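You operate a simulated robot arm through the tools that you are given. There is no shell and no other tool. Be economical: measure what you need, move in short steps, check, and stop when the job is done.

Carry out the task below with a simulated robot arm. There is one attempt and no reset: what you move stays moved.

TASK
Pack the grey caddy on the top of the folding table. At the end: the blue sleeved eraser is in the grey caddy; the yellow coat button is in the grey caddy; the orange wooden block from the top of the folding table stands on top of the grey mounted print (marked "Hills"); the orange candle from the top of the folding table stands where the orange wooden block stood; the brown pen pot stands where the orange candle stood; whatever was shut is shut again. Leave all else as you found it, and nothing knocked over.
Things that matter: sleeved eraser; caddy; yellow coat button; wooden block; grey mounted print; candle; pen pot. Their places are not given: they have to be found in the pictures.

It is judged by the outcome, as a careful person would: the job done as asked, and still so three seconds after it is handed in. It fails if anything else is knocked over, pushed out of place, dropped, spilled or broken.

THE ROBOT
A 7-joint arm with a two-finger parallel gripper, fixed in place. Base frame: the origin is at the foot of the arm, x ahead of it, y to its left, z up; the work surface is at about z = 740. Lengths are in mm, angles in degrees, forces in N, time in s.
With the tool pointing down near the work surface it reaches from about 300 to 680 mm from the base axis. Its first joint turns from -66.0 to 66.0 degrees. Payload 1.57 kg.
Tool frame: the origin (TCP) lies between the finger pads and is the grasp point; the fingertips stand 30 mm ahead of it; z points along the fingers, y is the line along which they close. The gripper opens to 110 mm. The fingers are 24 mm wide and 12 mm thick; the gripper's body (48 by 112 mm) begins 78 mm behind the TCP.
Orientation is told as [roll, pitch, yaw] about the base's x, y, z axes, in that order, counted from this pose: with the fingers straight down and closing along the base's y, the tool's x points along the base's -x, its y along +y and its z along -z.

THE INTERFACE
- The arm moves only by the tool move_arm. Its argument "motion" is a list of rows, each a list of 7 numbers: the turn, a rotation vector about the tool's x, y, z in degrees, then the shift along the tool's x, y, z in mm, then the opening, from 0 (shut) to 1 (fully open). In form: [[wx, wy, wz, x, y, z, hand], ...]. A call has 1 to 12 rows; each row is the pose to reach, as a shift and turn from the pose commanded when the call began, along the tool's axes at that moment. A row lasts 0.2 s, in which the tool goes at most 50 mm and 8.6 degrees; a call with a longer step from one row to the next is refused whole, and so is a gripper value outside its range. A pose out of reach is approached as far as the arm can. The call stops where the force on the tool passes 40 N (or 10 N more than at its start, if that is more) or the arm is blocked; 0.2 s more then pass. The fingers move at their own pace (about 108 mm/s each) and stop on an object; they squeeze with about 24 N. The grip force told is the motor's: it shows also when the fingers shut on nothing. Time passes only in rows, and 0.2 s behind the last, so rows that repeat a pose let the fingers close. It gives the time, the measured TCP pose, the force on the tool (base axes), the opening and the grip force at its end, in the units of the frame above (readings bear some noise), and new pictures: "show" is both (left out), scene, wrist or none.
- Cameras (640 x 400 px; columns grow to the right, rows downward): "scene" is fixed at [164.2, -385.4, 1382.8]; the picture's right is [0.79, -0.61, 0.00], its down [-0.46, -0.60, -0.65] and it looks along [0.40, 0.52, -0.76] (base axes); focal length 297 px, centre (320, 200). "wrist" rides on the gripper at [-36, 0, -80] in the tool frame; the picture's right is [0.00, -1.00, 0.00], its down [0.97, 0.00, -0.24] and it looks along [0.24, 0.00, 0.97] (tool axes); focal length 218 px, centre (320, 200).
- point_at(camera, pixels): for up to 12 pixels [column, row] of the newest picture of that camera ("zoom" is the newest enlarged one), the place [x, y, z] in the base frame of the surface seen there, good to about 2 mm, but the place of the scene camera against the robot may be out by one fixed shift of up to 18 mm in any direction. No time passes.
- zoom(camera, box): a new picture of the part [left, top, right, bottom] of that camera's present view, enlarged. No time passes.
- job_done(): hands the job in; it is judged then, once.

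Work in short steps. Measure before you move; look again where a grasp or a placing could have gone wrong, and mend it. You have 80 turns and 120 pictures in all, those below and enlarged ones among them. Open the gripper and draw the arm clear of the work before you hand the job in, unless the task says otherwise; then end with one line.

The tools are called after "Call:" by a JSON object that holds its "fn" and its "kwargs". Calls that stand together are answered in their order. move_arm: Moves the arm, as the interface text tells. Its arguments: {"type":"object","properties":{"motion":{"type":"array","items":{"type":"array","items":{"type":"number"}}},"show":{"type":"string","enum":["both","scene","wrist","none"]}},"required":["motion"]} The other tools are called the same way: point_at (camera, pixels) gives the place of the surface under pixels of a picture; zoom (camera, box) takes an enlarged picture of a part of a camera's view; job_done () hands the job in.

At the start:

```text
time: 0.0
position: [351.3, -29.5, 1113.1]
tcp_rot: [-0.1, 0.0, 0.0]
ft_force: [0.5, 0.2, 0.2]
opening: 110.1
gripper_force: 0.1
```

scene: 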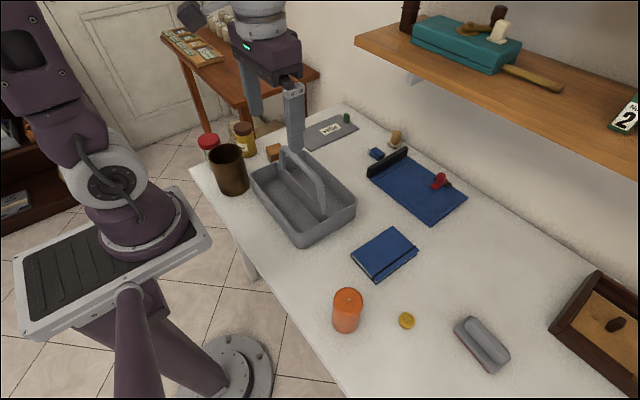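
wrist: 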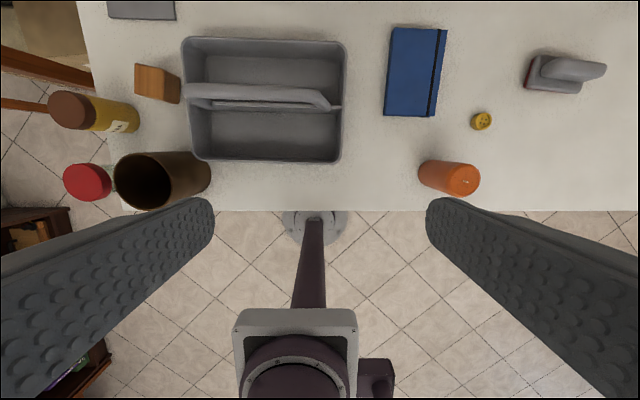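

The scene shows the caddy near (303,195), block (273,152), candle (347,310), pot (228,170), button (406,320) and print (330,130). I'll zoom in to identify the details.

Call:
{"fn": "zoom", "kwargs": {"camera": "scene", "box": [180, 90, 480, 280]}}

Call:
{"fn": "point_at", "kwargs": {"camera": "wrist", "pixels": [[480, 121], [463, 180], [440, 178], [150, 82], [170, 85], [145, 180], [265, 100], [140, 8], [186, 40], [342, 42], [340, 160], [197, 158]]}}

Call:
{"fn": "point_at", "kwargs": {"camera": "scene", "pixels": [[406, 320], [347, 296], [273, 150], [377, 154], [330, 130], [228, 150], [396, 137], [347, 118], [240, 130], [208, 140], [402, 155], [375, 180]]}}

```text
2.11 times, centred on (330, 185) of scene
```

zoom: 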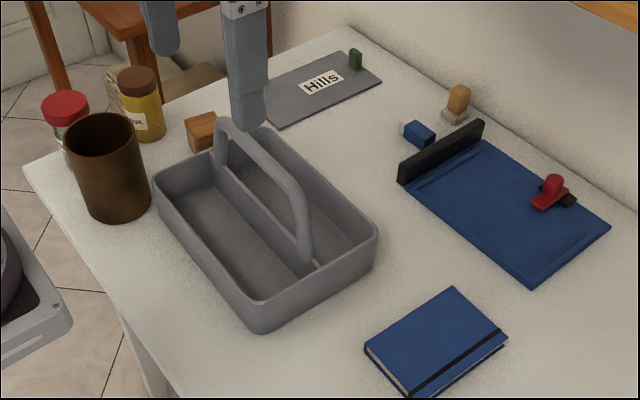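

```text
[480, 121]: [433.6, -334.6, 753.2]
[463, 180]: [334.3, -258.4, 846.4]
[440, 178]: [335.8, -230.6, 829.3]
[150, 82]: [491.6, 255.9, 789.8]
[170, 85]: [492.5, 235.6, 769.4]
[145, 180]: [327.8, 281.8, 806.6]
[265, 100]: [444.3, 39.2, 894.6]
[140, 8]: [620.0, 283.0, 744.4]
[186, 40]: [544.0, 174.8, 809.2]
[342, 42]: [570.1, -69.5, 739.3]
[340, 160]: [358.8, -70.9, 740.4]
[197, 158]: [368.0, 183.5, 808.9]
```

```text
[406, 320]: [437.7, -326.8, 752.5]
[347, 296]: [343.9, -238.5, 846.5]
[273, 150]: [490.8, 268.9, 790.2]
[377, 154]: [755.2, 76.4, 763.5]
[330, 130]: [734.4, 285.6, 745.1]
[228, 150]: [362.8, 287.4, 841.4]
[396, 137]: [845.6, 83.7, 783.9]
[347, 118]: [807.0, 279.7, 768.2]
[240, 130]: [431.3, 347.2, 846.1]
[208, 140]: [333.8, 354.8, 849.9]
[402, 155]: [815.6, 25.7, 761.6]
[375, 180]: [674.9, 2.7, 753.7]
```

Call:
{"fn": "zoom", "kwargs": {"camera": "scene", "box": [320, 100, 480, 200]}}

Call:
{"fn": "zoom", "kwargs": {"camera": "scene", "box": [320, 240, 640, 400]}}

Call:
{"fn": "zoom", "kwargs": {"camera": "scene", "box": [190, 100, 370, 212]}}

```text
4.00 times, centred on (400, 150) of scene
```

zoom: 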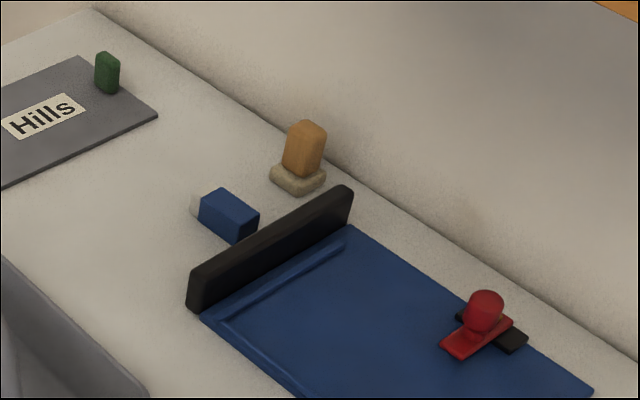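

```text
2.00 times, centred on (480, 320) of scene
```

zoom: 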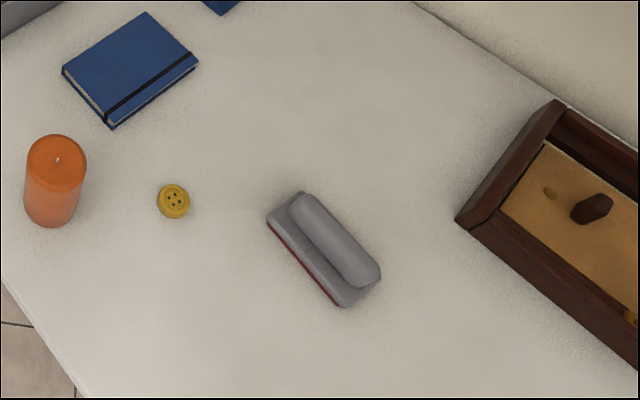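

```text
3.56 times, centred on (280, 156) of scene
```

zoom: 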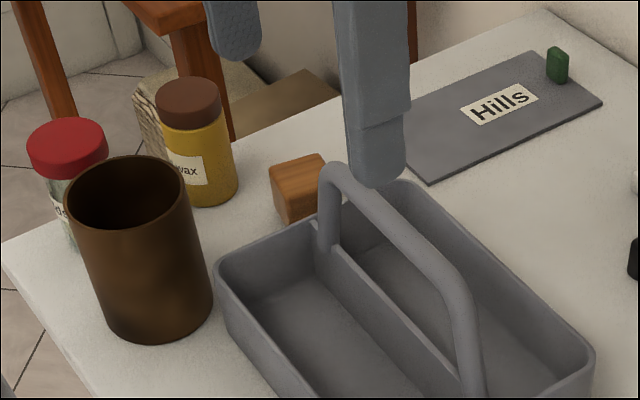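

The eraser is at about (755,76), near the edge of reach, and the print is at about x 620–800, y 283. I'll move above the block for a closer wrist view.

Call:
{"fn": "move_arm", "kwargs": {"motion": [[0, 0, 0, -18.6, 37, 16, 1], [0, 0, 0, -37, 74, 32, 1], [0, 0, 0, -56, 111, 48, 1], [0, 0, 0, -74, 149, 65, 1], [0, 0, 0, -93, 186, 81, 1], [0, 0, 0, -111, 223, 97, 1], [0, 0, 0, -130, 260, 113, 1]], "show": "both"}}

```text
time: 1.6
position: [481.4, 232.2, 1000.7]
tcp_rot: [0.1, -0.1, 0.0]
ft_force: [0.0, -0.9, -0.3]
opening: 110.0
gripper_force: 0.0
```

scene: 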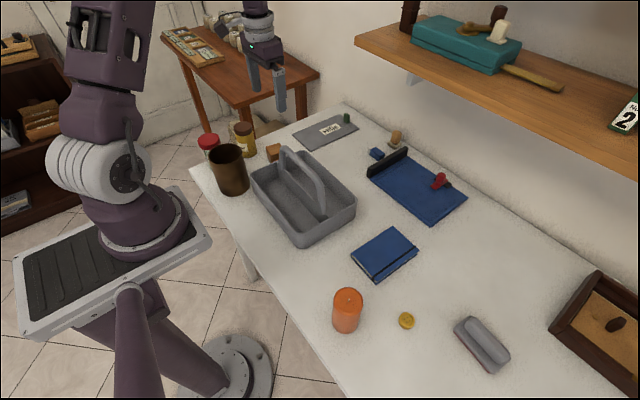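
wrist: 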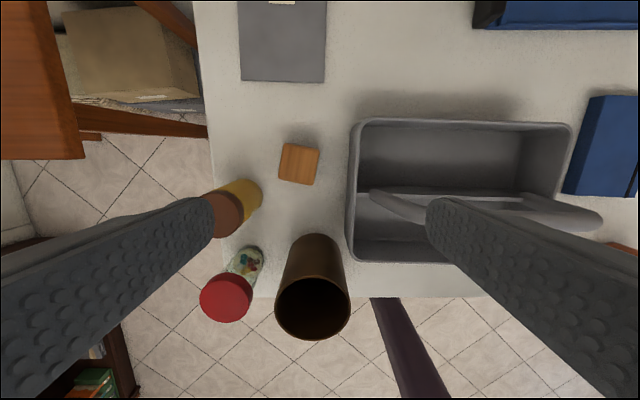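

Call:
{"fn": "zoom", "kwargs": {"camera": "wrist", "box": [200, 100, 400, 225]}}

Call:
{"fn": "point_at", "kwargs": {"camera": "wrist", "pixels": [[286, 146], [318, 150], [313, 182], [280, 177], [300, 163], [240, 78], [322, 80], [244, 4], [312, 280], [345, 300], [280, 300], [312, 338]]}}

Call:
{"fn": "point_at", "kwargs": {"camera": "scene", "pixels": [[266, 152], [279, 145], [270, 146], [272, 160], [293, 132], [357, 128], [333, 130], [311, 149], [371, 153], [384, 156], [377, 150], [406, 153]]}}

```text
3.20 times, centred on (300, 162) of wrist
```

zoom: 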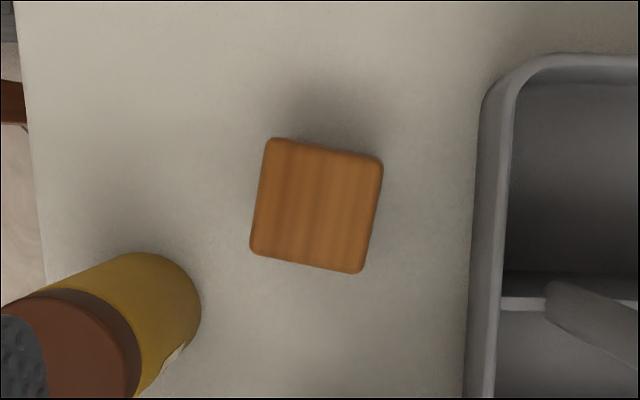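

```text
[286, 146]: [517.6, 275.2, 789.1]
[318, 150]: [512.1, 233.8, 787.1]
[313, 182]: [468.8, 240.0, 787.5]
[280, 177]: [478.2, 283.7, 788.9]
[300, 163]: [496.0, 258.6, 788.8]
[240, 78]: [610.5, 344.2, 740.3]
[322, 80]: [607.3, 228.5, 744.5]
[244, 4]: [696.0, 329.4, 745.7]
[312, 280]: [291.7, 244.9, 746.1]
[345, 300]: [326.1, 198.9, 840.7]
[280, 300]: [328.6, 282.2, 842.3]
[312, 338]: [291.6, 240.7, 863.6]
```

```text
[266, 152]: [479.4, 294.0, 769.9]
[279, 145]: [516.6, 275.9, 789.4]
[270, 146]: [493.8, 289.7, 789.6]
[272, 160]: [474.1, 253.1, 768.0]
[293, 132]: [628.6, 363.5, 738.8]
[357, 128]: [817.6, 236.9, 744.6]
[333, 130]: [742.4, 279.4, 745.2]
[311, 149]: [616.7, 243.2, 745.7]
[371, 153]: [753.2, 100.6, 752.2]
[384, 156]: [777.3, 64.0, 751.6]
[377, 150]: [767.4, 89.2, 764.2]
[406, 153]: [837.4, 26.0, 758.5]
```

The block is centred at about (494,258), 44 mm wide, turned about 10°, with its top at z 789. I'll approach with a 20° outward tilt so the same grasp also reaches the print.

Call:
{"fn": "move_arm", "kwargs": {"motion": [[0.45, -4.98, 2.6, -3.2, 6.6, 35, 0.72], [0.91, -9.97, 5.2, -6.4, 13.2, 70, 0.72], [1.37, -14.95, 7.8, -9.5, 19.9, 105, 0.72], [1.83, -19.94, 10.39, -12.7, 26.5, 140, 0.72], [1.83, -19.94, 10.39, -12.7, 26.5, 140, 0.72]], "show": "both"}}

```text
time: 2.8
position: [494.8, 256.6, 858.1]
tcp_rot: [0.0, -20.1, -10.5]
ft_force: [0.3, -0.2, -0.4]
opening: 79.2
gripper_force: 0.0
```

scene: 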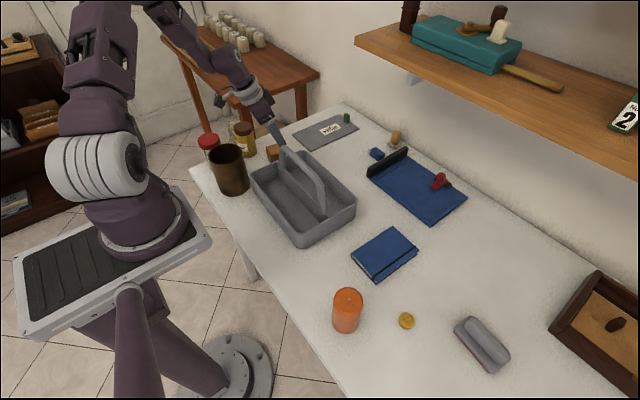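
wrist: 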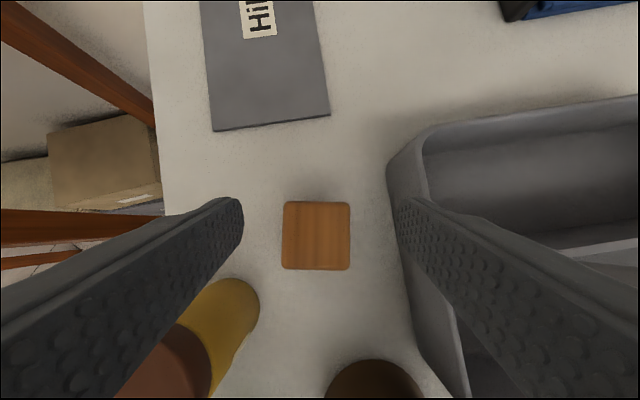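

The block is centred between the fingers at columns 283–350. I'll descend straight to z 778 and close.

Call:
{"fn": "move_arm", "kwargs": {"motion": [[0, 0, 0, 9.1, 0, 25, 0.72], [0, 0, 0, 18.2, 0, 50, 0.72], [0, 0, 0, 27.4, 0, 75.2, 0.72], [0, 0, 0, 27.4, 0, 75.2, 0], [0, 0, 0, 27.4, 0, 75.2, 0], [0, 0, 0, 27.4, 0, 75.2, 0]], "show": "wrist"}}

Call:
{"fn": "point_at", "kwargs": {"camera": "scene", "pixels": [[301, 151], [311, 149], [294, 134], [319, 127], [350, 140], [340, 118]]}}

```text
time: 4.2
position: [494.5, 256.8, 782.2]
tcp_rot: [0.0, -20.0, -10.5]
ft_force: [0.6, 0.3, 0.1]
opening: 49.6
gripper_force: 23.9
```

wrist: 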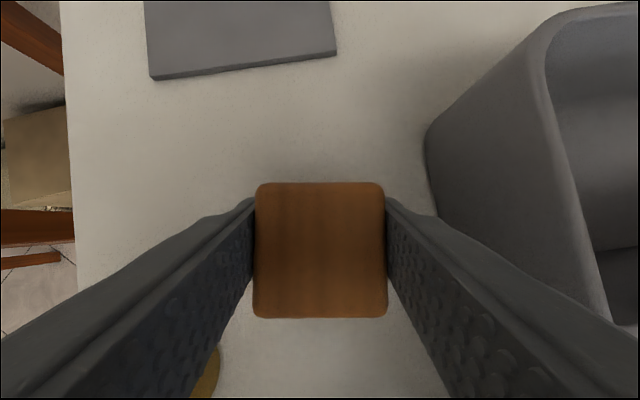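

```text
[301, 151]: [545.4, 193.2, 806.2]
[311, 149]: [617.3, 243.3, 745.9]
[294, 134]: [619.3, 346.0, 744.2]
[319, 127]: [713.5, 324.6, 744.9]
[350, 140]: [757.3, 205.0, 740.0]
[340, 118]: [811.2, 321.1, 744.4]
```

Gripped (49.6 mm opening). I'll lift 80 mm and carry it over the print to (650,286).

Call:
{"fn": "move_arm", "kwargs": {"motion": [[0, 0, 0, -13.7, 0, -37.6, 0], [0, 0, 0, -27.4, 0, -75.2, 0], [0, 0, 0, -62, 14.2, -62.6, 0], [0, 0, 0, -96.8, 28.5, -50, 0], [0, 0, 0, -131.5, 42.8, -37.3, 0], [0, 0, 0, -166.1, 57, -24.7, 0], [0, 0, 0, -166.1, 57, -24.7, 0]], "show": "both"}}

```text
time: 5.8
position: [650.5, 287.2, 860.0]
tcp_rot: [-0.1, -20.0, -10.6]
ft_force: [0.1, -0.1, -0.7]
opening: 49.9
gripper_force: 24.1
```

scene: 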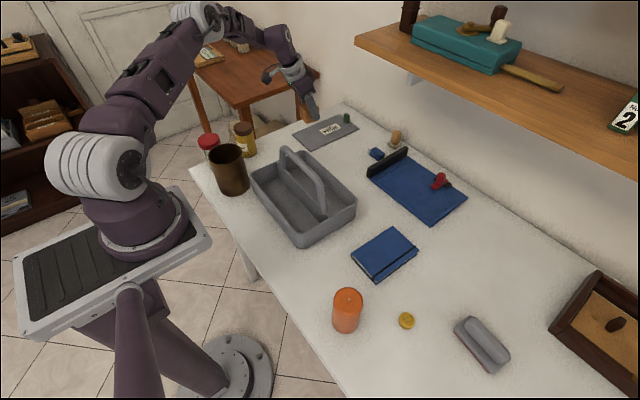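
wrist: 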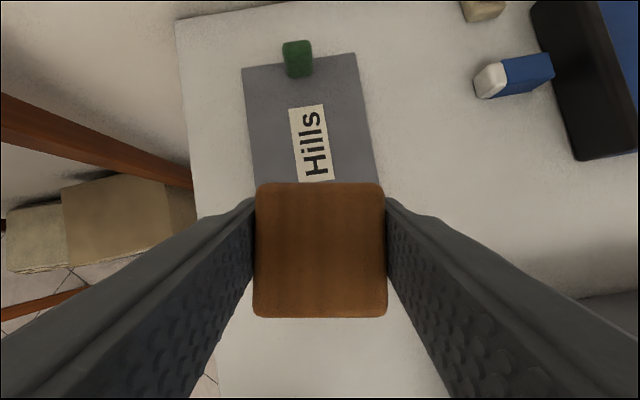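

Position is good. I'll measure the eraser from this view and lower the block 71 mm onto the print.

Call:
{"fn": "point_at", "kwargs": {"camera": "wrist", "pixels": [[486, 66], [494, 84], [507, 61], [546, 54], [550, 76], [512, 94], [500, 92], [476, 88], [560, 70], [548, 26], [582, 155], [300, 50]]}}

Call:
{"fn": "zoom", "kwargs": {"camera": "wrist", "box": [440, 0, 640, 125]}}

Call:
{"fn": "move_arm", "kwargs": {"motion": [[0, 0, 0, 8.1, 0, 22.2, 0], [0, 0, 0, 16.2, 0, 44.5, 0], [0, 0, 0, 24.3, 0, 66.7, 0], [0, 0, 0, 24.3, 0, 66.7, 0]], "show": "wrist"}}

```text
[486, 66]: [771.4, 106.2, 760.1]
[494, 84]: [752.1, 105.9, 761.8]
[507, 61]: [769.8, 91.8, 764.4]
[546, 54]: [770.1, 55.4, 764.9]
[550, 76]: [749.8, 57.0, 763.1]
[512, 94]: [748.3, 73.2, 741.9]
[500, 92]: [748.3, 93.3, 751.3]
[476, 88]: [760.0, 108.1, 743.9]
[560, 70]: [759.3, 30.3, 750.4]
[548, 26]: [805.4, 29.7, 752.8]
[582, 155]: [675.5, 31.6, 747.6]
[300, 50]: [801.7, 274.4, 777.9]
```

```text
3.20 times, centred on (540, 62) of wrist
```

zoom: 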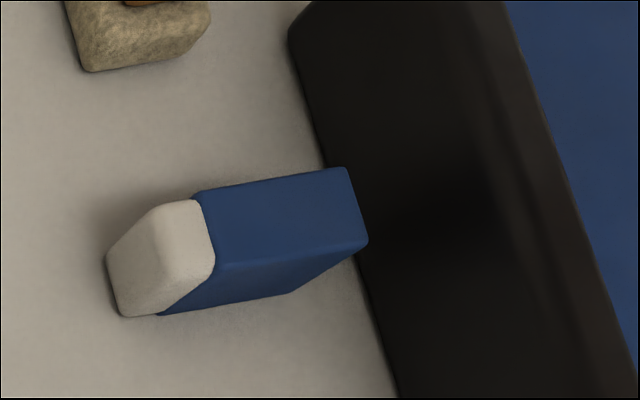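

```text
time: 6.8
position: [648.9, 286.6, 789.5]
tcp_rot: [0.1, -19.9, -10.4]
ft_force: [-0.9, -0.6, -1.0]
opening: 49.6
gripper_force: 23.8
```

wrist: 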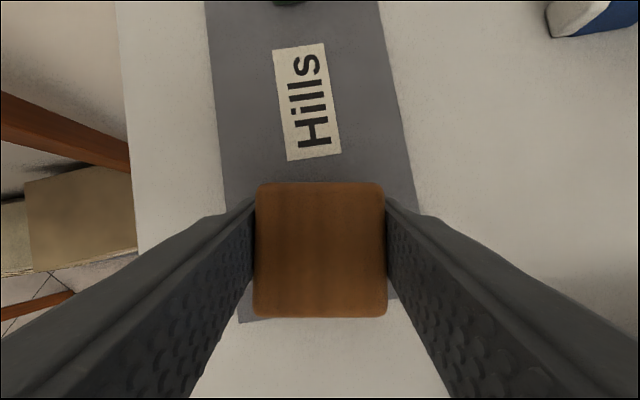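

Call:
{"fn": "point_at", "kwargs": {"camera": "wrist", "pixels": [[246, 316], [394, 296], [300, 316], [380, 316], [230, 205], [412, 208], [300, 190]]}}

```text
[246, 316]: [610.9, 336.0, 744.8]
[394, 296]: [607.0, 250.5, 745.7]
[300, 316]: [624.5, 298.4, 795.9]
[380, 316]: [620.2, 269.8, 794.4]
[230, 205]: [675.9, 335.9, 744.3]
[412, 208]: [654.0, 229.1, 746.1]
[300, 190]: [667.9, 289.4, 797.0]
```

The block's top is at 795 and its bottom is within about 2 mm of the print, well inside its edges. I'll lower 1.5 mm, release and retreat.

Call:
{"fn": "move_arm", "kwargs": {"motion": [[0, 0, 0, 0.5, 0, 1.4, 0], [0, 0, 0, 0.5, 0, 1.4, 0.65], [0, 0, 0, 0.5, 0, 1.4, 0.65], [0, 0, 0, 0, 0, -20, 0.65], [0, 0, 0, 0, 0, -60, 0.65], [0, 0, 0, 0, 0, -100, 0.65]], "show": "both"}}

```text
time: 8.2
position: [617.1, 292.2, 884.6]
tcp_rot: [-0.1, -20.0, -10.5]
ft_force: [-1.5, 0.7, 0.8]
opening: 71.6
gripper_force: 0.0
```

scene: 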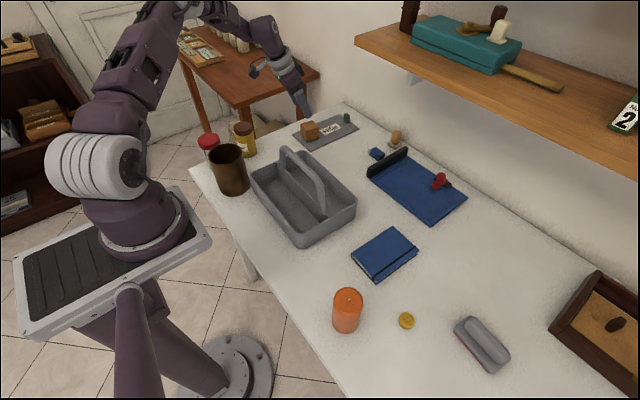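
wrist: 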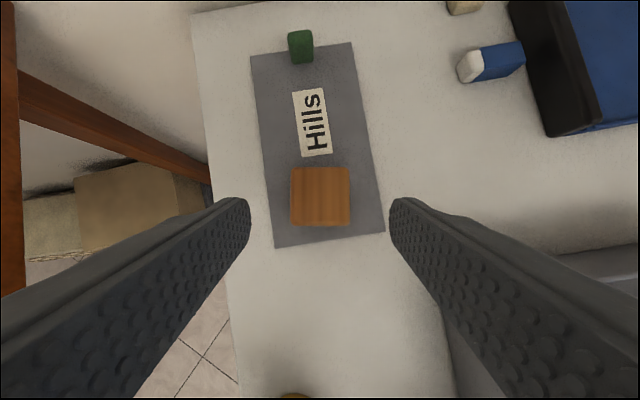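

The block stands on the print. Next is the eraser: I'll check the gap between its right end and the clipboard's black bar.

Call:
{"fn": "zoom", "kwargs": {"camera": "wrist", "box": [440, 0, 600, 100]}}

Call:
{"fn": "point_at", "kwargs": {"camera": "wrist", "pixels": [[523, 80], [526, 50], [530, 95], [524, 62], [527, 75], [519, 44], [524, 60], [536, 60], [520, 78], [514, 30], [545, 80], [560, 80]]}}

Call:
{"fn": "zoom", "kwargs": {"camera": "scene", "box": [350, 125, 430, 175]}}

```text
4.00 times, centred on (520, 50) of wrist
```

zoom: 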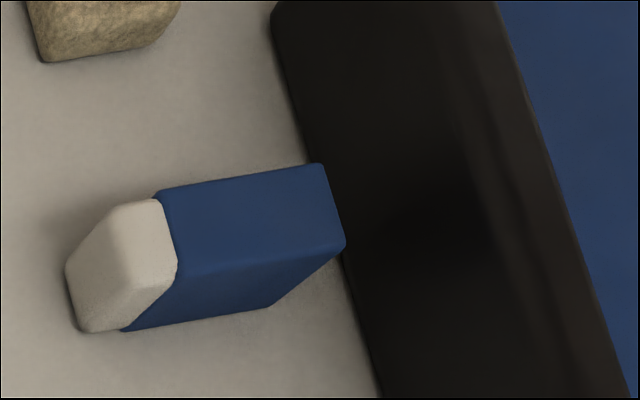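

```text
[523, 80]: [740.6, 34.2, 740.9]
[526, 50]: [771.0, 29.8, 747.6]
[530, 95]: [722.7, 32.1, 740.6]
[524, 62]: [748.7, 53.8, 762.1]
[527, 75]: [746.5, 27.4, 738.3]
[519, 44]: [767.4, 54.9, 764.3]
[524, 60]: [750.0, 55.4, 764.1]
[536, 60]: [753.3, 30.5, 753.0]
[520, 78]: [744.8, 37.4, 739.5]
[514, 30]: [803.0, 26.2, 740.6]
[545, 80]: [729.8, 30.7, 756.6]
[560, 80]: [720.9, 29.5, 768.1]
```

```text
8.00 times, centred on (390, 150) of scene
```

zoom: 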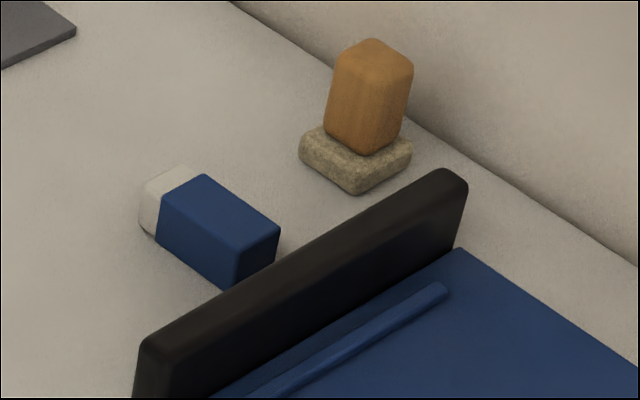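

The bar's face is at y≈30 and the eraser spans y 55–108, x 748–771, with its top at 764. A finger fits in the 24 mm gap, so I'll hover with a 30° tilt and grip it lengthwise.

Call:
{"fn": "move_arm", "kwargs": {"motion": [[-0.74, -1.66, -1.59, -21.6, -30.9, 15.8, 0.62], [-1.48, -3.32, -3.18, -43.2, -61.9, 31.6, 0.62], [-2.22, -4.98, -4.76, -64.8, -92.8, 47.3, 0.62], [-2.97, -6.65, -6.35, -86.5, -123.7, 63.1, 0.62], [-3.71, -8.31, -7.94, -108.1, -154.7, 78.9, 0.62], [-4.45, -9.97, -9.53, -129.7, -185.6, 94.7, 0.62], [-4.45, -9.97, -9.53, -129.7, -185.6, 94.7, 0.62]], "show": "wrist"}}

```text
time: 9.8
position: [736.7, 81.2, 836.3]
tcp_rot: [0.0, -30.0, 0.1]
ft_force: [-0.1, -0.7, -0.1]
opening: 68.0
gripper_force: 0.2
```

wrist: 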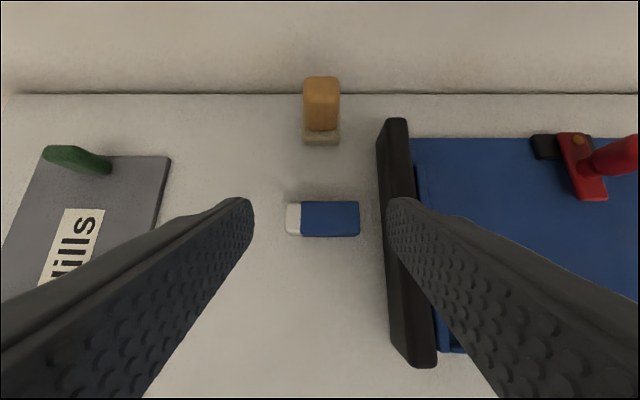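

Call:
{"fn": "point_at", "kwargs": {"camera": "wrist", "pixels": [[288, 210], [358, 205], [358, 230], [290, 230], [322, 218], [388, 200], [378, 170], [386, 250], [395, 190]]}}

```text
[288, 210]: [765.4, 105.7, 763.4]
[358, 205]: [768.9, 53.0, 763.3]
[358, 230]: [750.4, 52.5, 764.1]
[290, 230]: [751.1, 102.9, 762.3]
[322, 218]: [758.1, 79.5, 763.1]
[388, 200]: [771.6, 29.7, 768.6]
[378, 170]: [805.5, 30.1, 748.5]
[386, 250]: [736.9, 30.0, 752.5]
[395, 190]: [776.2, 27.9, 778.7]
```

Eraser centre is y≈79.3. I'll narrow the opening to 63 mm, shift 2 mm right and descend to z≈775.

Call:
{"fn": "move_arm", "kwargs": {"motion": [[0, 0, 0, 0, -1.9, 0, 0.57], [0, 0, 0, 7, -1.9, 20, 0.57], [0, 0, 0, 14.5, -1.9, 39, 0.57], [0, 0, 0, 22, -1.9, 58, 0.57], [0, 0, 0, 22, -1.9, 58, 0.57]], "show": "wrist"}}

```text
time: 11.0
position: [744.7, 80.0, 777.1]
tcp_rot: [0.1, -30.0, 0.0]
ft_force: [-0.1, 0.2, 0.0]
opening: 62.7
gripper_force: 0.1
```

wrist: 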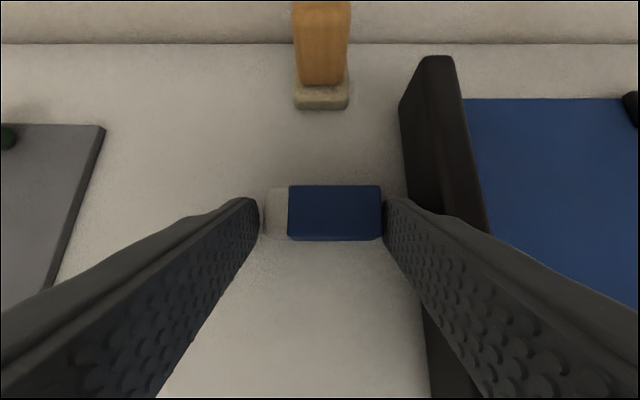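

Call:
{"fn": "move_arm", "kwargs": {"motion": [[0, 0, 0, -1.6, -0.5, 3.2, 0.57], [0, 0, 0, -1.6, -0.5, 3.2, 0], [0, 0, 0, -1.6, -0.5, 3.2, 0], [0, 0, 0, -1.6, -0.5, 3.2, 0], [0, 0, 0, -26.6, -0.5, -40, 0], [0, 0, 0, -51.6, -0.5, -83.4, 0]], "show": "wrist"}}

```text
time: 12.4
position: [747.3, 80.1, 874.4]
tcp_rot: [0.0, -30.0, -0.1]
ft_force: [0.3, 0.0, 0.0]
opening: 54.8
gripper_force: 24.1
```

wrist: 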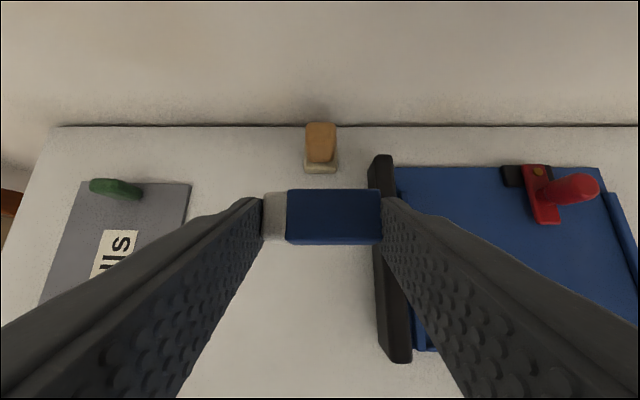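

The eraser is held. I'll measure the caddy's interior, handle and rim in the scene picture.

Call:
{"fn": "zoom", "kwargs": {"camera": "scene", "box": [240, 140, 368, 250]}}

Call:
{"fn": "point_at", "kwargs": {"camera": "scene", "pixels": [[316, 170], [330, 190], [340, 200], [303, 152], [353, 205], [306, 245], [254, 180], [290, 155], [305, 170], [320, 185], [283, 150], [322, 215]]}}

Call:
{"fn": "point_at", "kwargs": {"camera": "scene", "pixels": [[280, 200], [300, 220], [270, 185], [308, 182], [330, 212], [335, 175], [328, 170], [290, 205], [310, 222], [318, 200]]}}

```text
3.64 times, centred on (304, 195) of scene
```

zoom: 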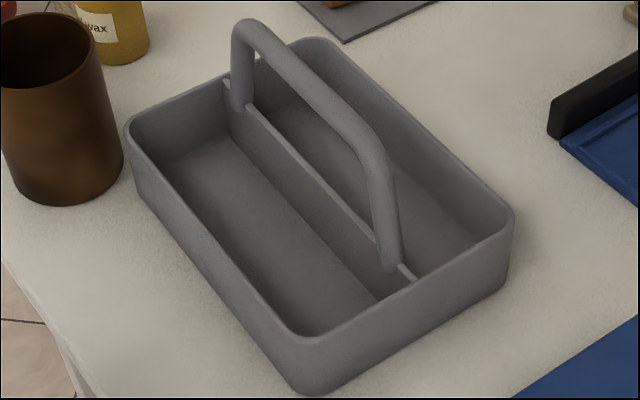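

```text
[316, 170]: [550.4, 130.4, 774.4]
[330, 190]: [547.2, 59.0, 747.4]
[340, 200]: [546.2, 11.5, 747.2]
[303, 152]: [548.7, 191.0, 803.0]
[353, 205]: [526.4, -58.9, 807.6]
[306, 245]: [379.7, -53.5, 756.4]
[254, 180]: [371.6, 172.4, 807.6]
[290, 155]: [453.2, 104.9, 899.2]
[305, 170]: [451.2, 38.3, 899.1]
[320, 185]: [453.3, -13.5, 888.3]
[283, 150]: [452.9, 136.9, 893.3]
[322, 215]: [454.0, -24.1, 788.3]
```

```text
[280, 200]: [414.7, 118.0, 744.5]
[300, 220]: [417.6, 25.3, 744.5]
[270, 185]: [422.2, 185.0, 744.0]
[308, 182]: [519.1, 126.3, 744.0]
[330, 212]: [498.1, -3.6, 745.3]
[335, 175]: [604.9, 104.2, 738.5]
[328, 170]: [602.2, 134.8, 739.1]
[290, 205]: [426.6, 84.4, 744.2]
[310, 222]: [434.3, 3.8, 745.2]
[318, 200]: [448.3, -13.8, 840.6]
```

Caddy floor is z≈744.5, the divider and handle are at x≈453 (handle top 899), and the far compartment is x 458–546. I'll carry the eraser above the far compartment with the tool vertical.

Call:
{"fn": "move_arm", "kwargs": {"motion": [[0, 5, 0, 29.8, 0, -28, 0], [0, 10, 0, 59.7, 0, -56, 0], [0, 15, 0, 89.5, 0, -84, 0], [0, 20, 0, 119.3, 0, -112, 0], [0, 25, 0, 149.2, 0, -140, 0], [0, 30, 0, 179, 0, -168, 0], [0, 30, 0, 179, 0, -168, 0]], "show": "both"}}

```text
time: 14.0
position: [507.6, 80.8, 930.2]
tcp_rot: [0.0, 0.1, 0.0]
ft_force: [-0.4, -0.4, -0.1]
opening: 54.7
gripper_force: 23.7
```

scene: 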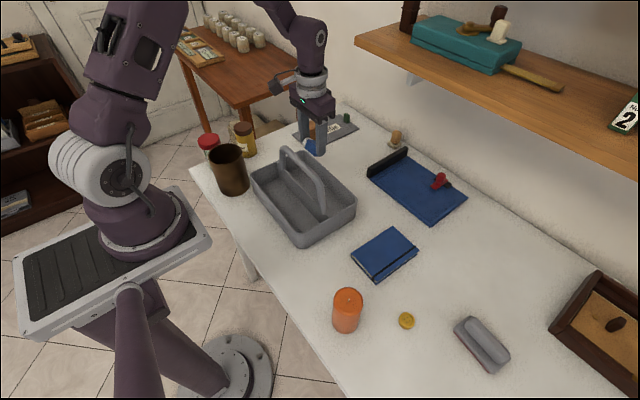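
wrist: 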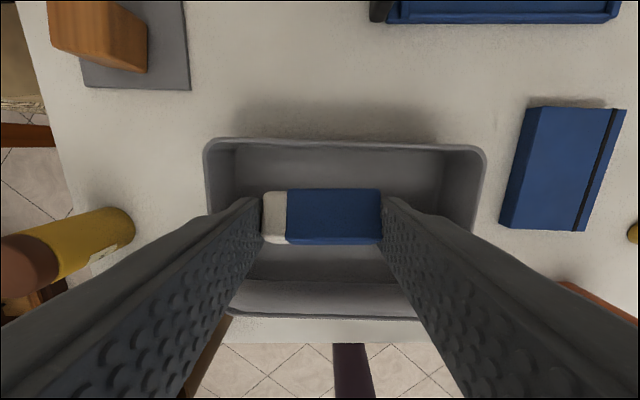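

Call:
{"fn": "move_arm", "kwargs": {"motion": [[0, 0, 0, 0, 0, 40, 0], [0, 0, 0, 0, 0, 80, 0], [0, 0, 0, 0, 0, 115, 0], [0, 0, 0, 0, 0, 141, 0], [0, 0, 0, 0, 0, 141, 0]], "show": "wrist"}}

```text
time: 15.2
position: [508.0, 79.3, 788.2]
tcp_rot: [0.0, -0.1, 0.0]
ft_force: [0.0, -0.1, -0.6]
opening: 55.1
gripper_force: 23.9
```

wrist: 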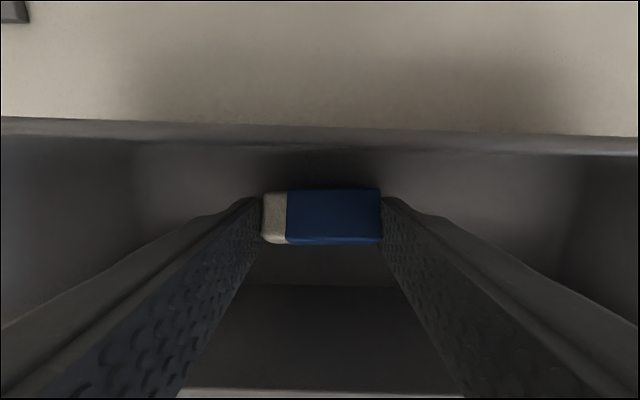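

Just above the floor, so I'll release and lift straight up.

Call:
{"fn": "move_arm", "kwargs": {"motion": [[0, 0, 0, 0, 0, 0, 0.7], [0, 0, 0, 0, 0, 0, 0.7], [0, 0, 0, 0, 0, -40, 0.7], [0, 0, 0, 0, 0, -85, 0.7], [0, 0, 0, 0, 0, -130, 0.7], [0, 0, 0, 0, 0, -175, 0.7]], "show": "wrist"}}

```text
time: 16.6
position: [505.8, 78.6, 963.0]
tcp_rot: [0.0, 0.1, 0.0]
ft_force: [-0.1, 0.2, 0.9]
opening: 76.9
gripper_force: 0.1
```

wrist: 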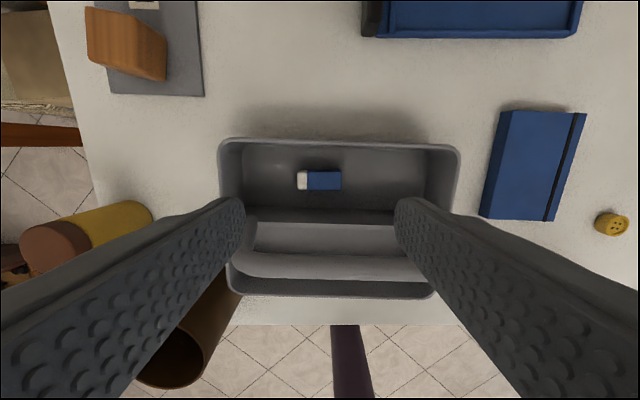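

The eraser is in the caddy. I'll go above the button and candle.

Call:
{"fn": "move_arm", "kwargs": {"motion": [[0, 0, 0, 8, -45, 0, 0.7], [0, 0, 0, 16, -90, 0, 0.7], [0, 0, 0, 24, -135, 5, 0.7], [0, 0, 0, 32, -180, 13, 0.7], [0, 0, 0, 40, -225, 23, 0.7], [0, 0, 0, 48, -270, 33, 0.7], [0, 0, 0, 56, -315, 43, 0.7], [0, 0, 0, 64, -360, 53, 0.7], [0, 0, 0, 72, -402, 63, 0.7], [0, 0, 0, 72, -402, 63, 0.7]], "show": "both"}}

```text
time: 18.8
position: [438.1, -324.7, 903.2]
tcp_rot: [0.0, 0.1, 0.0]
ft_force: [-0.4, 0.3, -0.1]
opening: 77.2
gripper_force: 0.0
```

scene: 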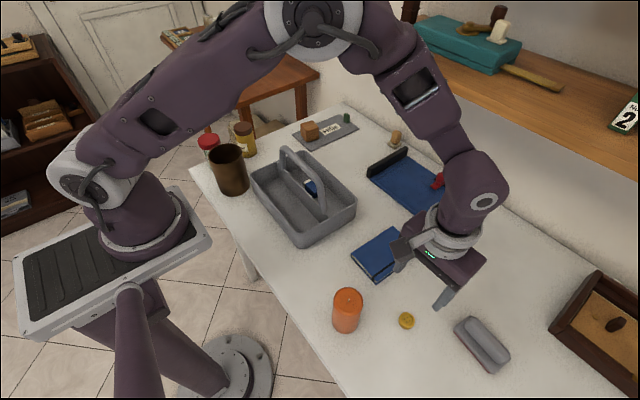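
wrist: 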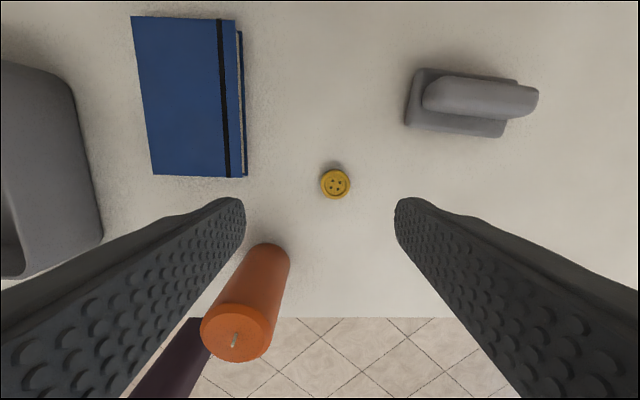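

Call:
{"fn": "point_at", "kwargs": {"camera": "wrist", "pixels": [[335, 184], [322, 184], [348, 184], [335, 171], [335, 197], [236, 332], [204, 328], [268, 330], [238, 308], [250, 248], [284, 258], [233, 360]]}}

Call:
{"fn": "zoom", "kwargs": {"camera": "wrist", "box": [180, 150, 380, 370]}}

Call:
{"fn": "point_at", "kwargs": {"camera": "scene", "pixels": [[347, 291], [333, 297], [362, 297], [347, 306], [347, 326], [340, 327], [396, 250], [406, 320]]}}

```text
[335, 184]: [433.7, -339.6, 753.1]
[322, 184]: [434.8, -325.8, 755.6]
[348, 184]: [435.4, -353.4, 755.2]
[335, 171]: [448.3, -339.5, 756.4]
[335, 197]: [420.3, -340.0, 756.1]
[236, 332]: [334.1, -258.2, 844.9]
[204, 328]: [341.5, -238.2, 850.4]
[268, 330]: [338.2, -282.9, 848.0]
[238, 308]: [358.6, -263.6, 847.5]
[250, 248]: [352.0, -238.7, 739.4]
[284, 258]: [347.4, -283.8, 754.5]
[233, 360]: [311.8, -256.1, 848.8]
```

```text
1.82 times, centred on (280, 260) of wrist
```

zoom: 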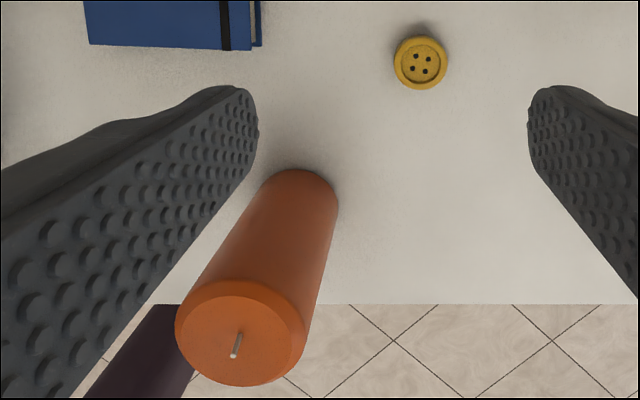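

```text
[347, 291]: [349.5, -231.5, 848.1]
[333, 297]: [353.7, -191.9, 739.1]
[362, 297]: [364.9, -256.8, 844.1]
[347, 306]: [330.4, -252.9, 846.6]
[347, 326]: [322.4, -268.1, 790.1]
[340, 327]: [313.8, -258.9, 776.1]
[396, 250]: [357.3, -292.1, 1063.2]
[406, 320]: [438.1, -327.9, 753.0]
```

The button is centred at (434.5,-339.6), 28 mm wide, with its top at 755. I'll descend with a 50 mm opening.

Call:
{"fn": "move_arm", "kwargs": {"motion": [[0, 0, 0, 2.5, -14.5, 30, 0.5], [0, 0, 0, 2.5, -14.5, 70, 0.5], [0, 0, 0, 2.5, -14.5, 105, 0.5], [0, 0, 0, 2.5, -14.5, 127, 0.5], [0, 0, 0, 2.5, -14.5, 127, 0.5]], "show": "wrist"}}

```text
time: 20.0
position: [433.3, -336.7, 775.8]
tcp_rot: [0.1, 0.0, 0.0]
ft_force: [0.1, 0.0, -0.4]
opening: 55.0
gripper_force: 0.1
```

wrist: 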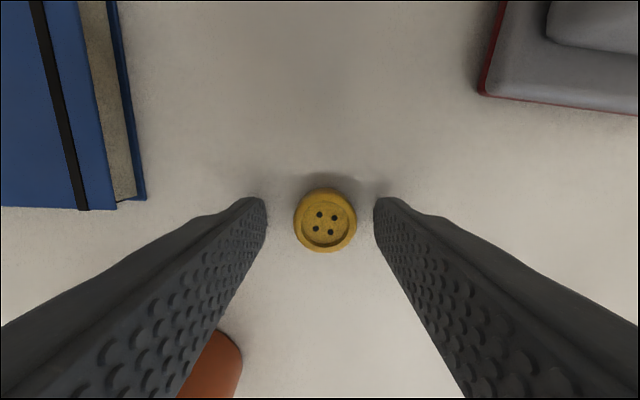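

Call:
{"fn": "move_arm", "kwargs": {"motion": [[0, 0, 0, 0, -2, 3, 0.5], [0, 0, 0, 0, -2, 3, 0], [0, 0, 0, 0, -2, 3, 0], [0, 0, 0, 0, -2, 3, 0], [0, 0, 0, 0, -2, -40, 0], [0, 0, 0, 0, -2, -85, 0]], "show": "wrist"}}

```text
time: 21.4
position: [433.2, -338.8, 860.5]
tcp_rot: [0.0, 0.1, 0.1]
ft_force: [-0.4, 0.1, 0.5]
opening: 29.5
gripper_force: 23.9
```

wrist: 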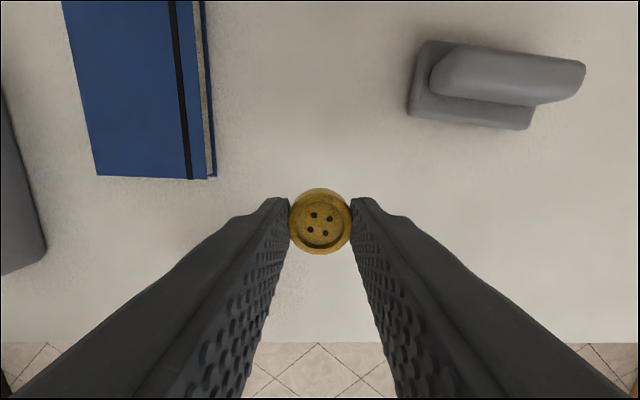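

Button held (29.5 mm). I'll carry it to the far compartment at (505,5).

Call:
{"fn": "move_arm", "kwargs": {"motion": [[0, 0, 0, -9, 20, -40, 0], [0, 0, 0, -20, 60, -70, 0], [0, 0, 0, -32, 105, -85, 0], [0, 0, 0, -44, 152, -85, 0], [0, 0, 0, -56, 200, -85, 0], [0, 0, 0, -64, 248, -85, 0], [0, 0, 0, -72, 296, -85, 0], [0, 0, 0, -72, 344, -85, 0], [0, 0, 0, -72, 344, -85, 0]], "show": "wrist"}}

```text
refused: row 2 steps farther than a row can; nothing moved
```

Call:
{"fn": "move_arm", "kwargs": {"motion": [[0, 0, 0, -9, 20, -40, 0], [0, 0, 0, -18, 54, -70, 0], [0, 0, 0, -29, 98, -85, 0], [0, 0, 0, -40, 145, -85, 0], [0, 0, 0, -51, 192, -85, 0], [0, 0, 0, -60, 240, -85, 0], [0, 0, 0, -67, 289, -85, 0], [0, 0, 0, -72, 338, -85, 0], [0, 0, 0, -72, 344, -85, 0]], "show": "wrist"}}

```text
time: 23.4
position: [507.3, 5.8, 944.9]
tcp_rot: [0.1, 0.0, 0.0]
ft_force: [-0.7, 0.2, -0.3]
opening: 29.3
gripper_force: 24.0
```

wrist: 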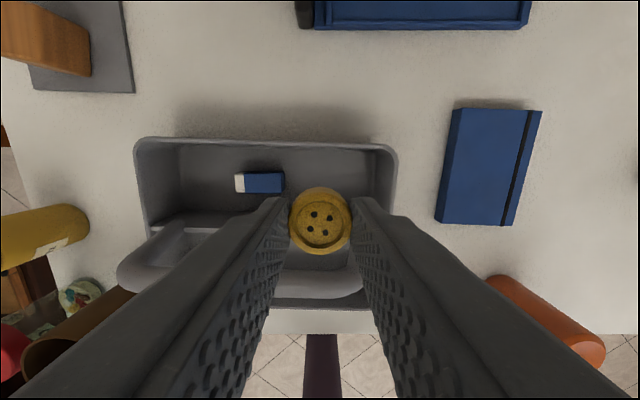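

Call:
{"fn": "move_arm", "kwargs": {"motion": [[0, 0, 0, 0, 0, 45, 0], [0, 0, 0, 0, 0, 90, 0], [0, 0, 0, 0, 0, 130, 0], [0, 0, 0, 0, 0, 165, 0], [0, 0, 0, 0, 0, 165, 0], [0, 0, 0, 0, 0, 165, 0.5], [0, 0, 0, 0, 0, 165, 0.5], [0, 0, 0, 0, 0, 125, 0.5], [0, 0, 0, 0, 0, 80, 0.5], [0, 0, 0, 0, 0, 35, 0.5], [0, 0, 0, 0, 0, -10, 0.5]], "show": "both"}}

```text
time: 25.8
position: [505.9, 5.5, 955.3]
tcp_rot: [0.0, 0.2, 0.0]
ft_force: [-0.1, 0.1, -0.4]
opening: 55.1
gripper_force: 0.0
```

scene: 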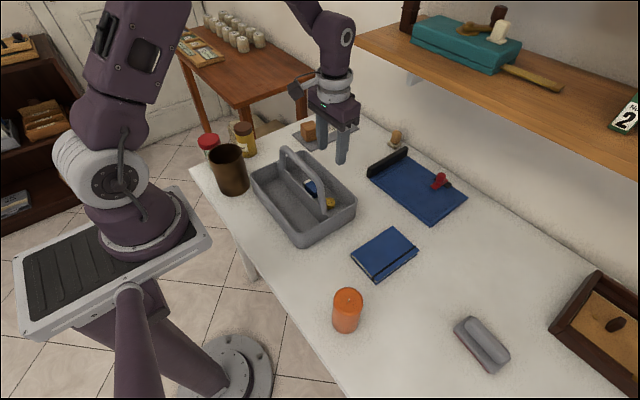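
wrist: 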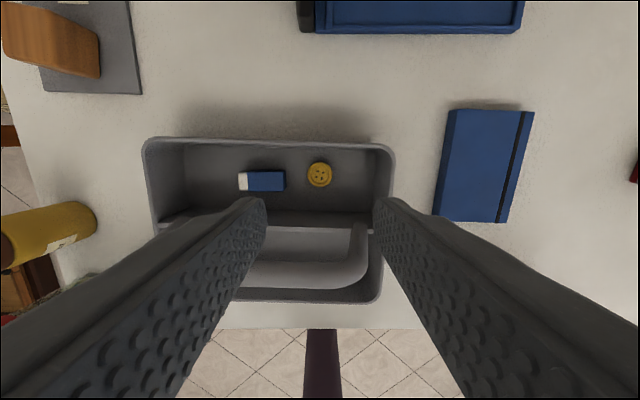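

Both small items are in the caddy. I'll go above the candle (centre about (335,-260), top 848).

Call:
{"fn": "move_arm", "kwargs": {"motion": [[0, 0, 0, 24, -38, 0, 0.75], [0, 0, 0, 49, -76, 0, 0.75], [0, 0, 0, 73, -114, 5, 0.75], [0, 0, 0, 98, -152, 10, 0.75], [0, 0, 0, 122, -190, 15, 0.75], [0, 0, 0, 147, -228, 20, 0.75], [0, 0, 0, 171, -265.5, 25, 0.75], [0, 0, 0, 171, -265.5, 25, 0.75]], "show": "wrist"}}

```text
time: 27.6
position: [334.8, -260.5, 930.7]
tcp_rot: [0.1, 0.0, 0.1]
ft_force: [0.6, -0.1, 0.5]
opening: 82.4
gripper_force: 0.0
```

wrist: 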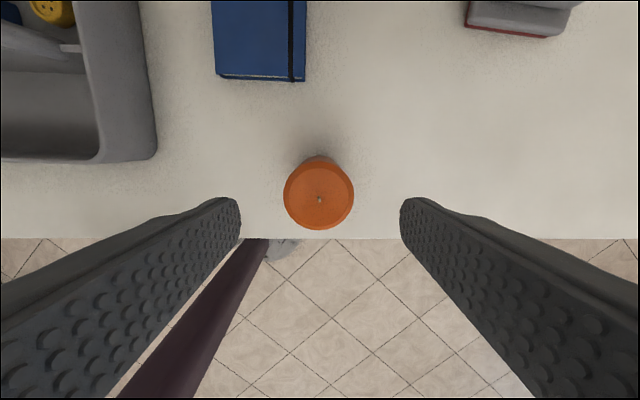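

Call:
{"fn": "point_at", "kwargs": {"camera": "wrist", "pixels": [[286, 194], [352, 194], [319, 163], [319, 227], [319, 205], [310, 155]]}}

Call:
{"fn": "move_arm", "kwargs": {"motion": [[0, 0, 0, 0, 0, 40, 0.75], [0, 0, 0, 0, 0, 80, 0.75], [0, 0, 0, 0, 0, 118, 0.75], [0, 0, 0, 0, 0, 118, 0.75]], "show": "both"}}

```text
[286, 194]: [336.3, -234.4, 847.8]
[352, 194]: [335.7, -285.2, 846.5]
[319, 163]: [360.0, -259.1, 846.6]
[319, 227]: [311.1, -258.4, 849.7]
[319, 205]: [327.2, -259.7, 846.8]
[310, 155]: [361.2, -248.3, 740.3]
```

```text
time: 28.6
position: [335.7, -261.3, 811.7]
tcp_rot: [0.0, -0.1, 0.0]
ft_force: [0.2, 0.3, -0.1]
opening: 82.4
gripper_force: 0.1
```

scene: 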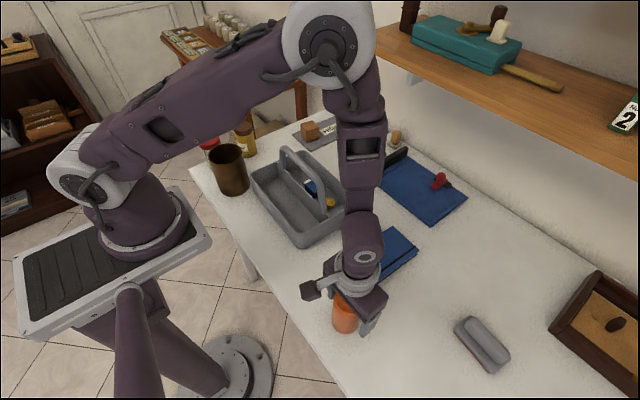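
wrist: 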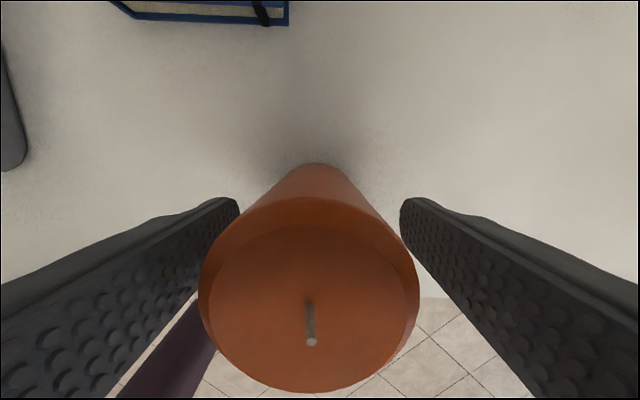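

Candle centre (335.7,-259.7), diameter about 50. I'll close and lift high.

Call:
{"fn": "move_arm", "kwargs": {"motion": [[0, 0, 0, 0, 1.5, 0, 0.75], [0, 0, 0, 0, 1.5, 0, 0], [0, 0, 0, 0, 1.5, 0, 0], [0, 0, 0, 0, 1.5, 0, 0], [0, 0, 0, 0, 1.5, -45, 0], [0, 0, 0, 0, 1.5, -92, 0], [0, 0, 0, 0, 1.5, -139, 0], [0, 0, 0, 0, 1.5, -185, 0], [0, 0, 0, 0, 1.5, -185, 0]], "show": "both"}}

```text
time: 30.6
position: [333.4, -259.3, 997.9]
tcp_rot: [0.0, 0.0, -0.1]
ft_force: [-0.4, -0.2, -1.1]
opening: 55.0
gripper_force: 23.9
```

scene: 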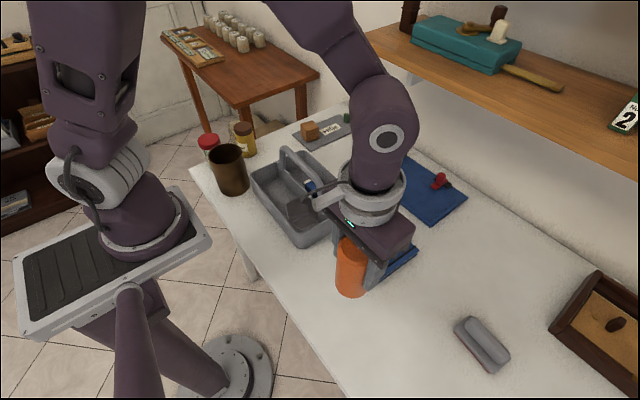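
wrist: 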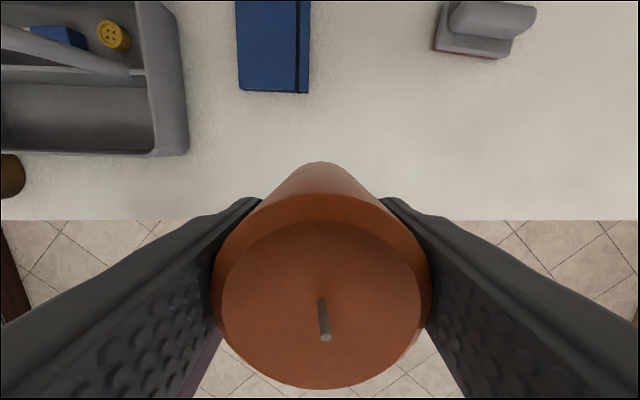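

Call:
{"fn": "move_arm", "kwargs": {"motion": [[0, 0, 0, -13.4, 43, -6, 0], [0, 0, 0, -26.8, 86, -10, 0], [0, 0, 0, -40, 129, -10, 0], [0, 0, 0, -53.5, 172, -10, 0], [0, 0, 0, -67, 215, -10, 0], [0, 0, 0, -80, 258, -10, 0], [0, 0, 0, -93.6, 301, -10, 0], [0, 0, 0, -107, 344, -10, 0], [0, 0, 0, -120, 387, -10, 0], [0, 0, 0, -133.7, 430, -10, 0], [0, 0, 0, -147, 473, -10, 0], [0, 0, 0, -160.5, 516.5, -10, 0]], "show": "none"}}

Call:
{"fn": "move_arm", "kwargs": {"motion": [[0, 0, 0, 0, 0, 0, 0], [0, 0, 0, 0, 0, 45, 0], [0, 0, 0, 0, 0, 90, 0]], "show": "both"}}

```text
time: 33.2
position: [496.1, 258.3, 1006.2]
tcp_rot: [0.0, 0.0, 0.0]
ft_force: [-0.4, 0.5, -2.4]
opening: 54.9
gripper_force: 24.0
```

```text
time: 34.0
position: [498.6, 255.3, 916.8]
tcp_rot: [0.0, 0.0, 0.1]
ft_force: [0.2, -0.1, -3.3]
opening: 54.7
gripper_force: 23.6
```

scene: 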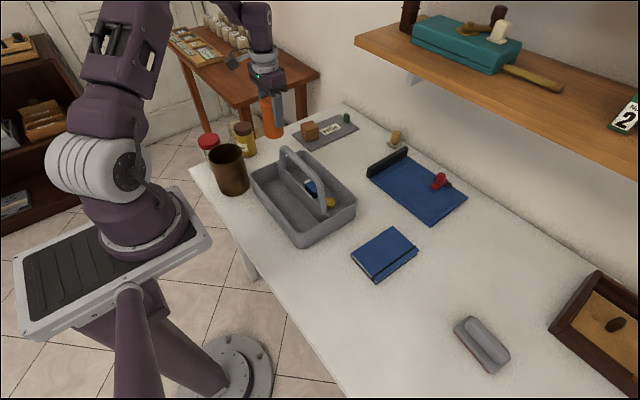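
wrist: 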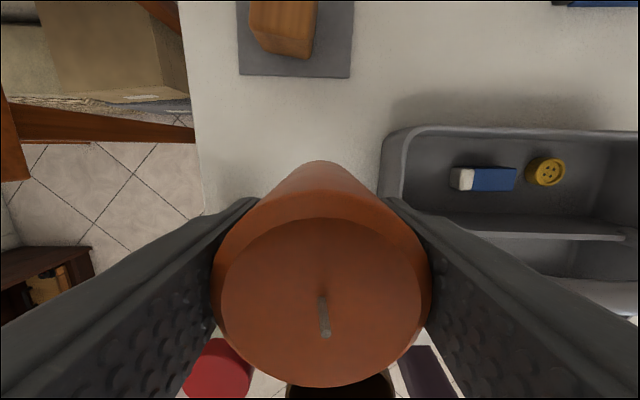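

Call:
{"fn": "move_arm", "kwargs": {"motion": [[0, 0, 0, 2, 1, 40, 0], [0, 0, 0, 2, 1, 80, 0], [0, 0, 0, 2, 1, 101, 0], [0, 0, 0, 2, 1, 101, 0]], "show": "both"}}

```text
time: 35.0
position: [491.9, 258.7, 816.9]
tcp_rot: [0.1, 0.0, 0.0]
ft_force: [0.6, 0.1, -2.6]
opening: 55.4
gripper_force: 24.0
```

scene: 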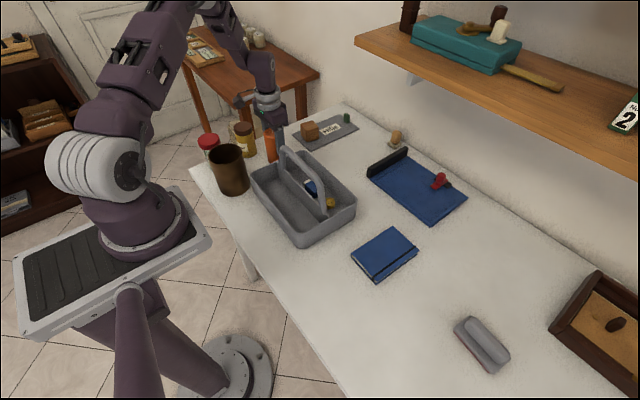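
wrist: 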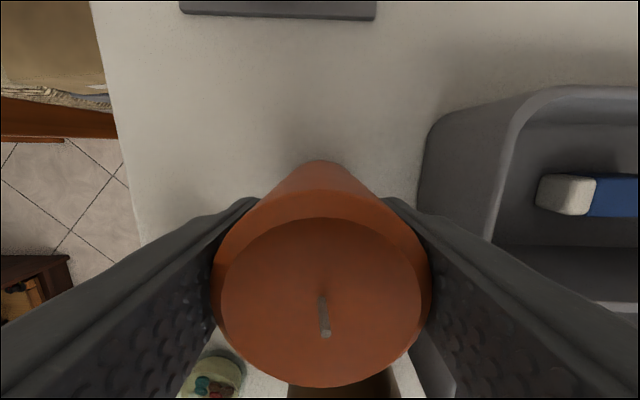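

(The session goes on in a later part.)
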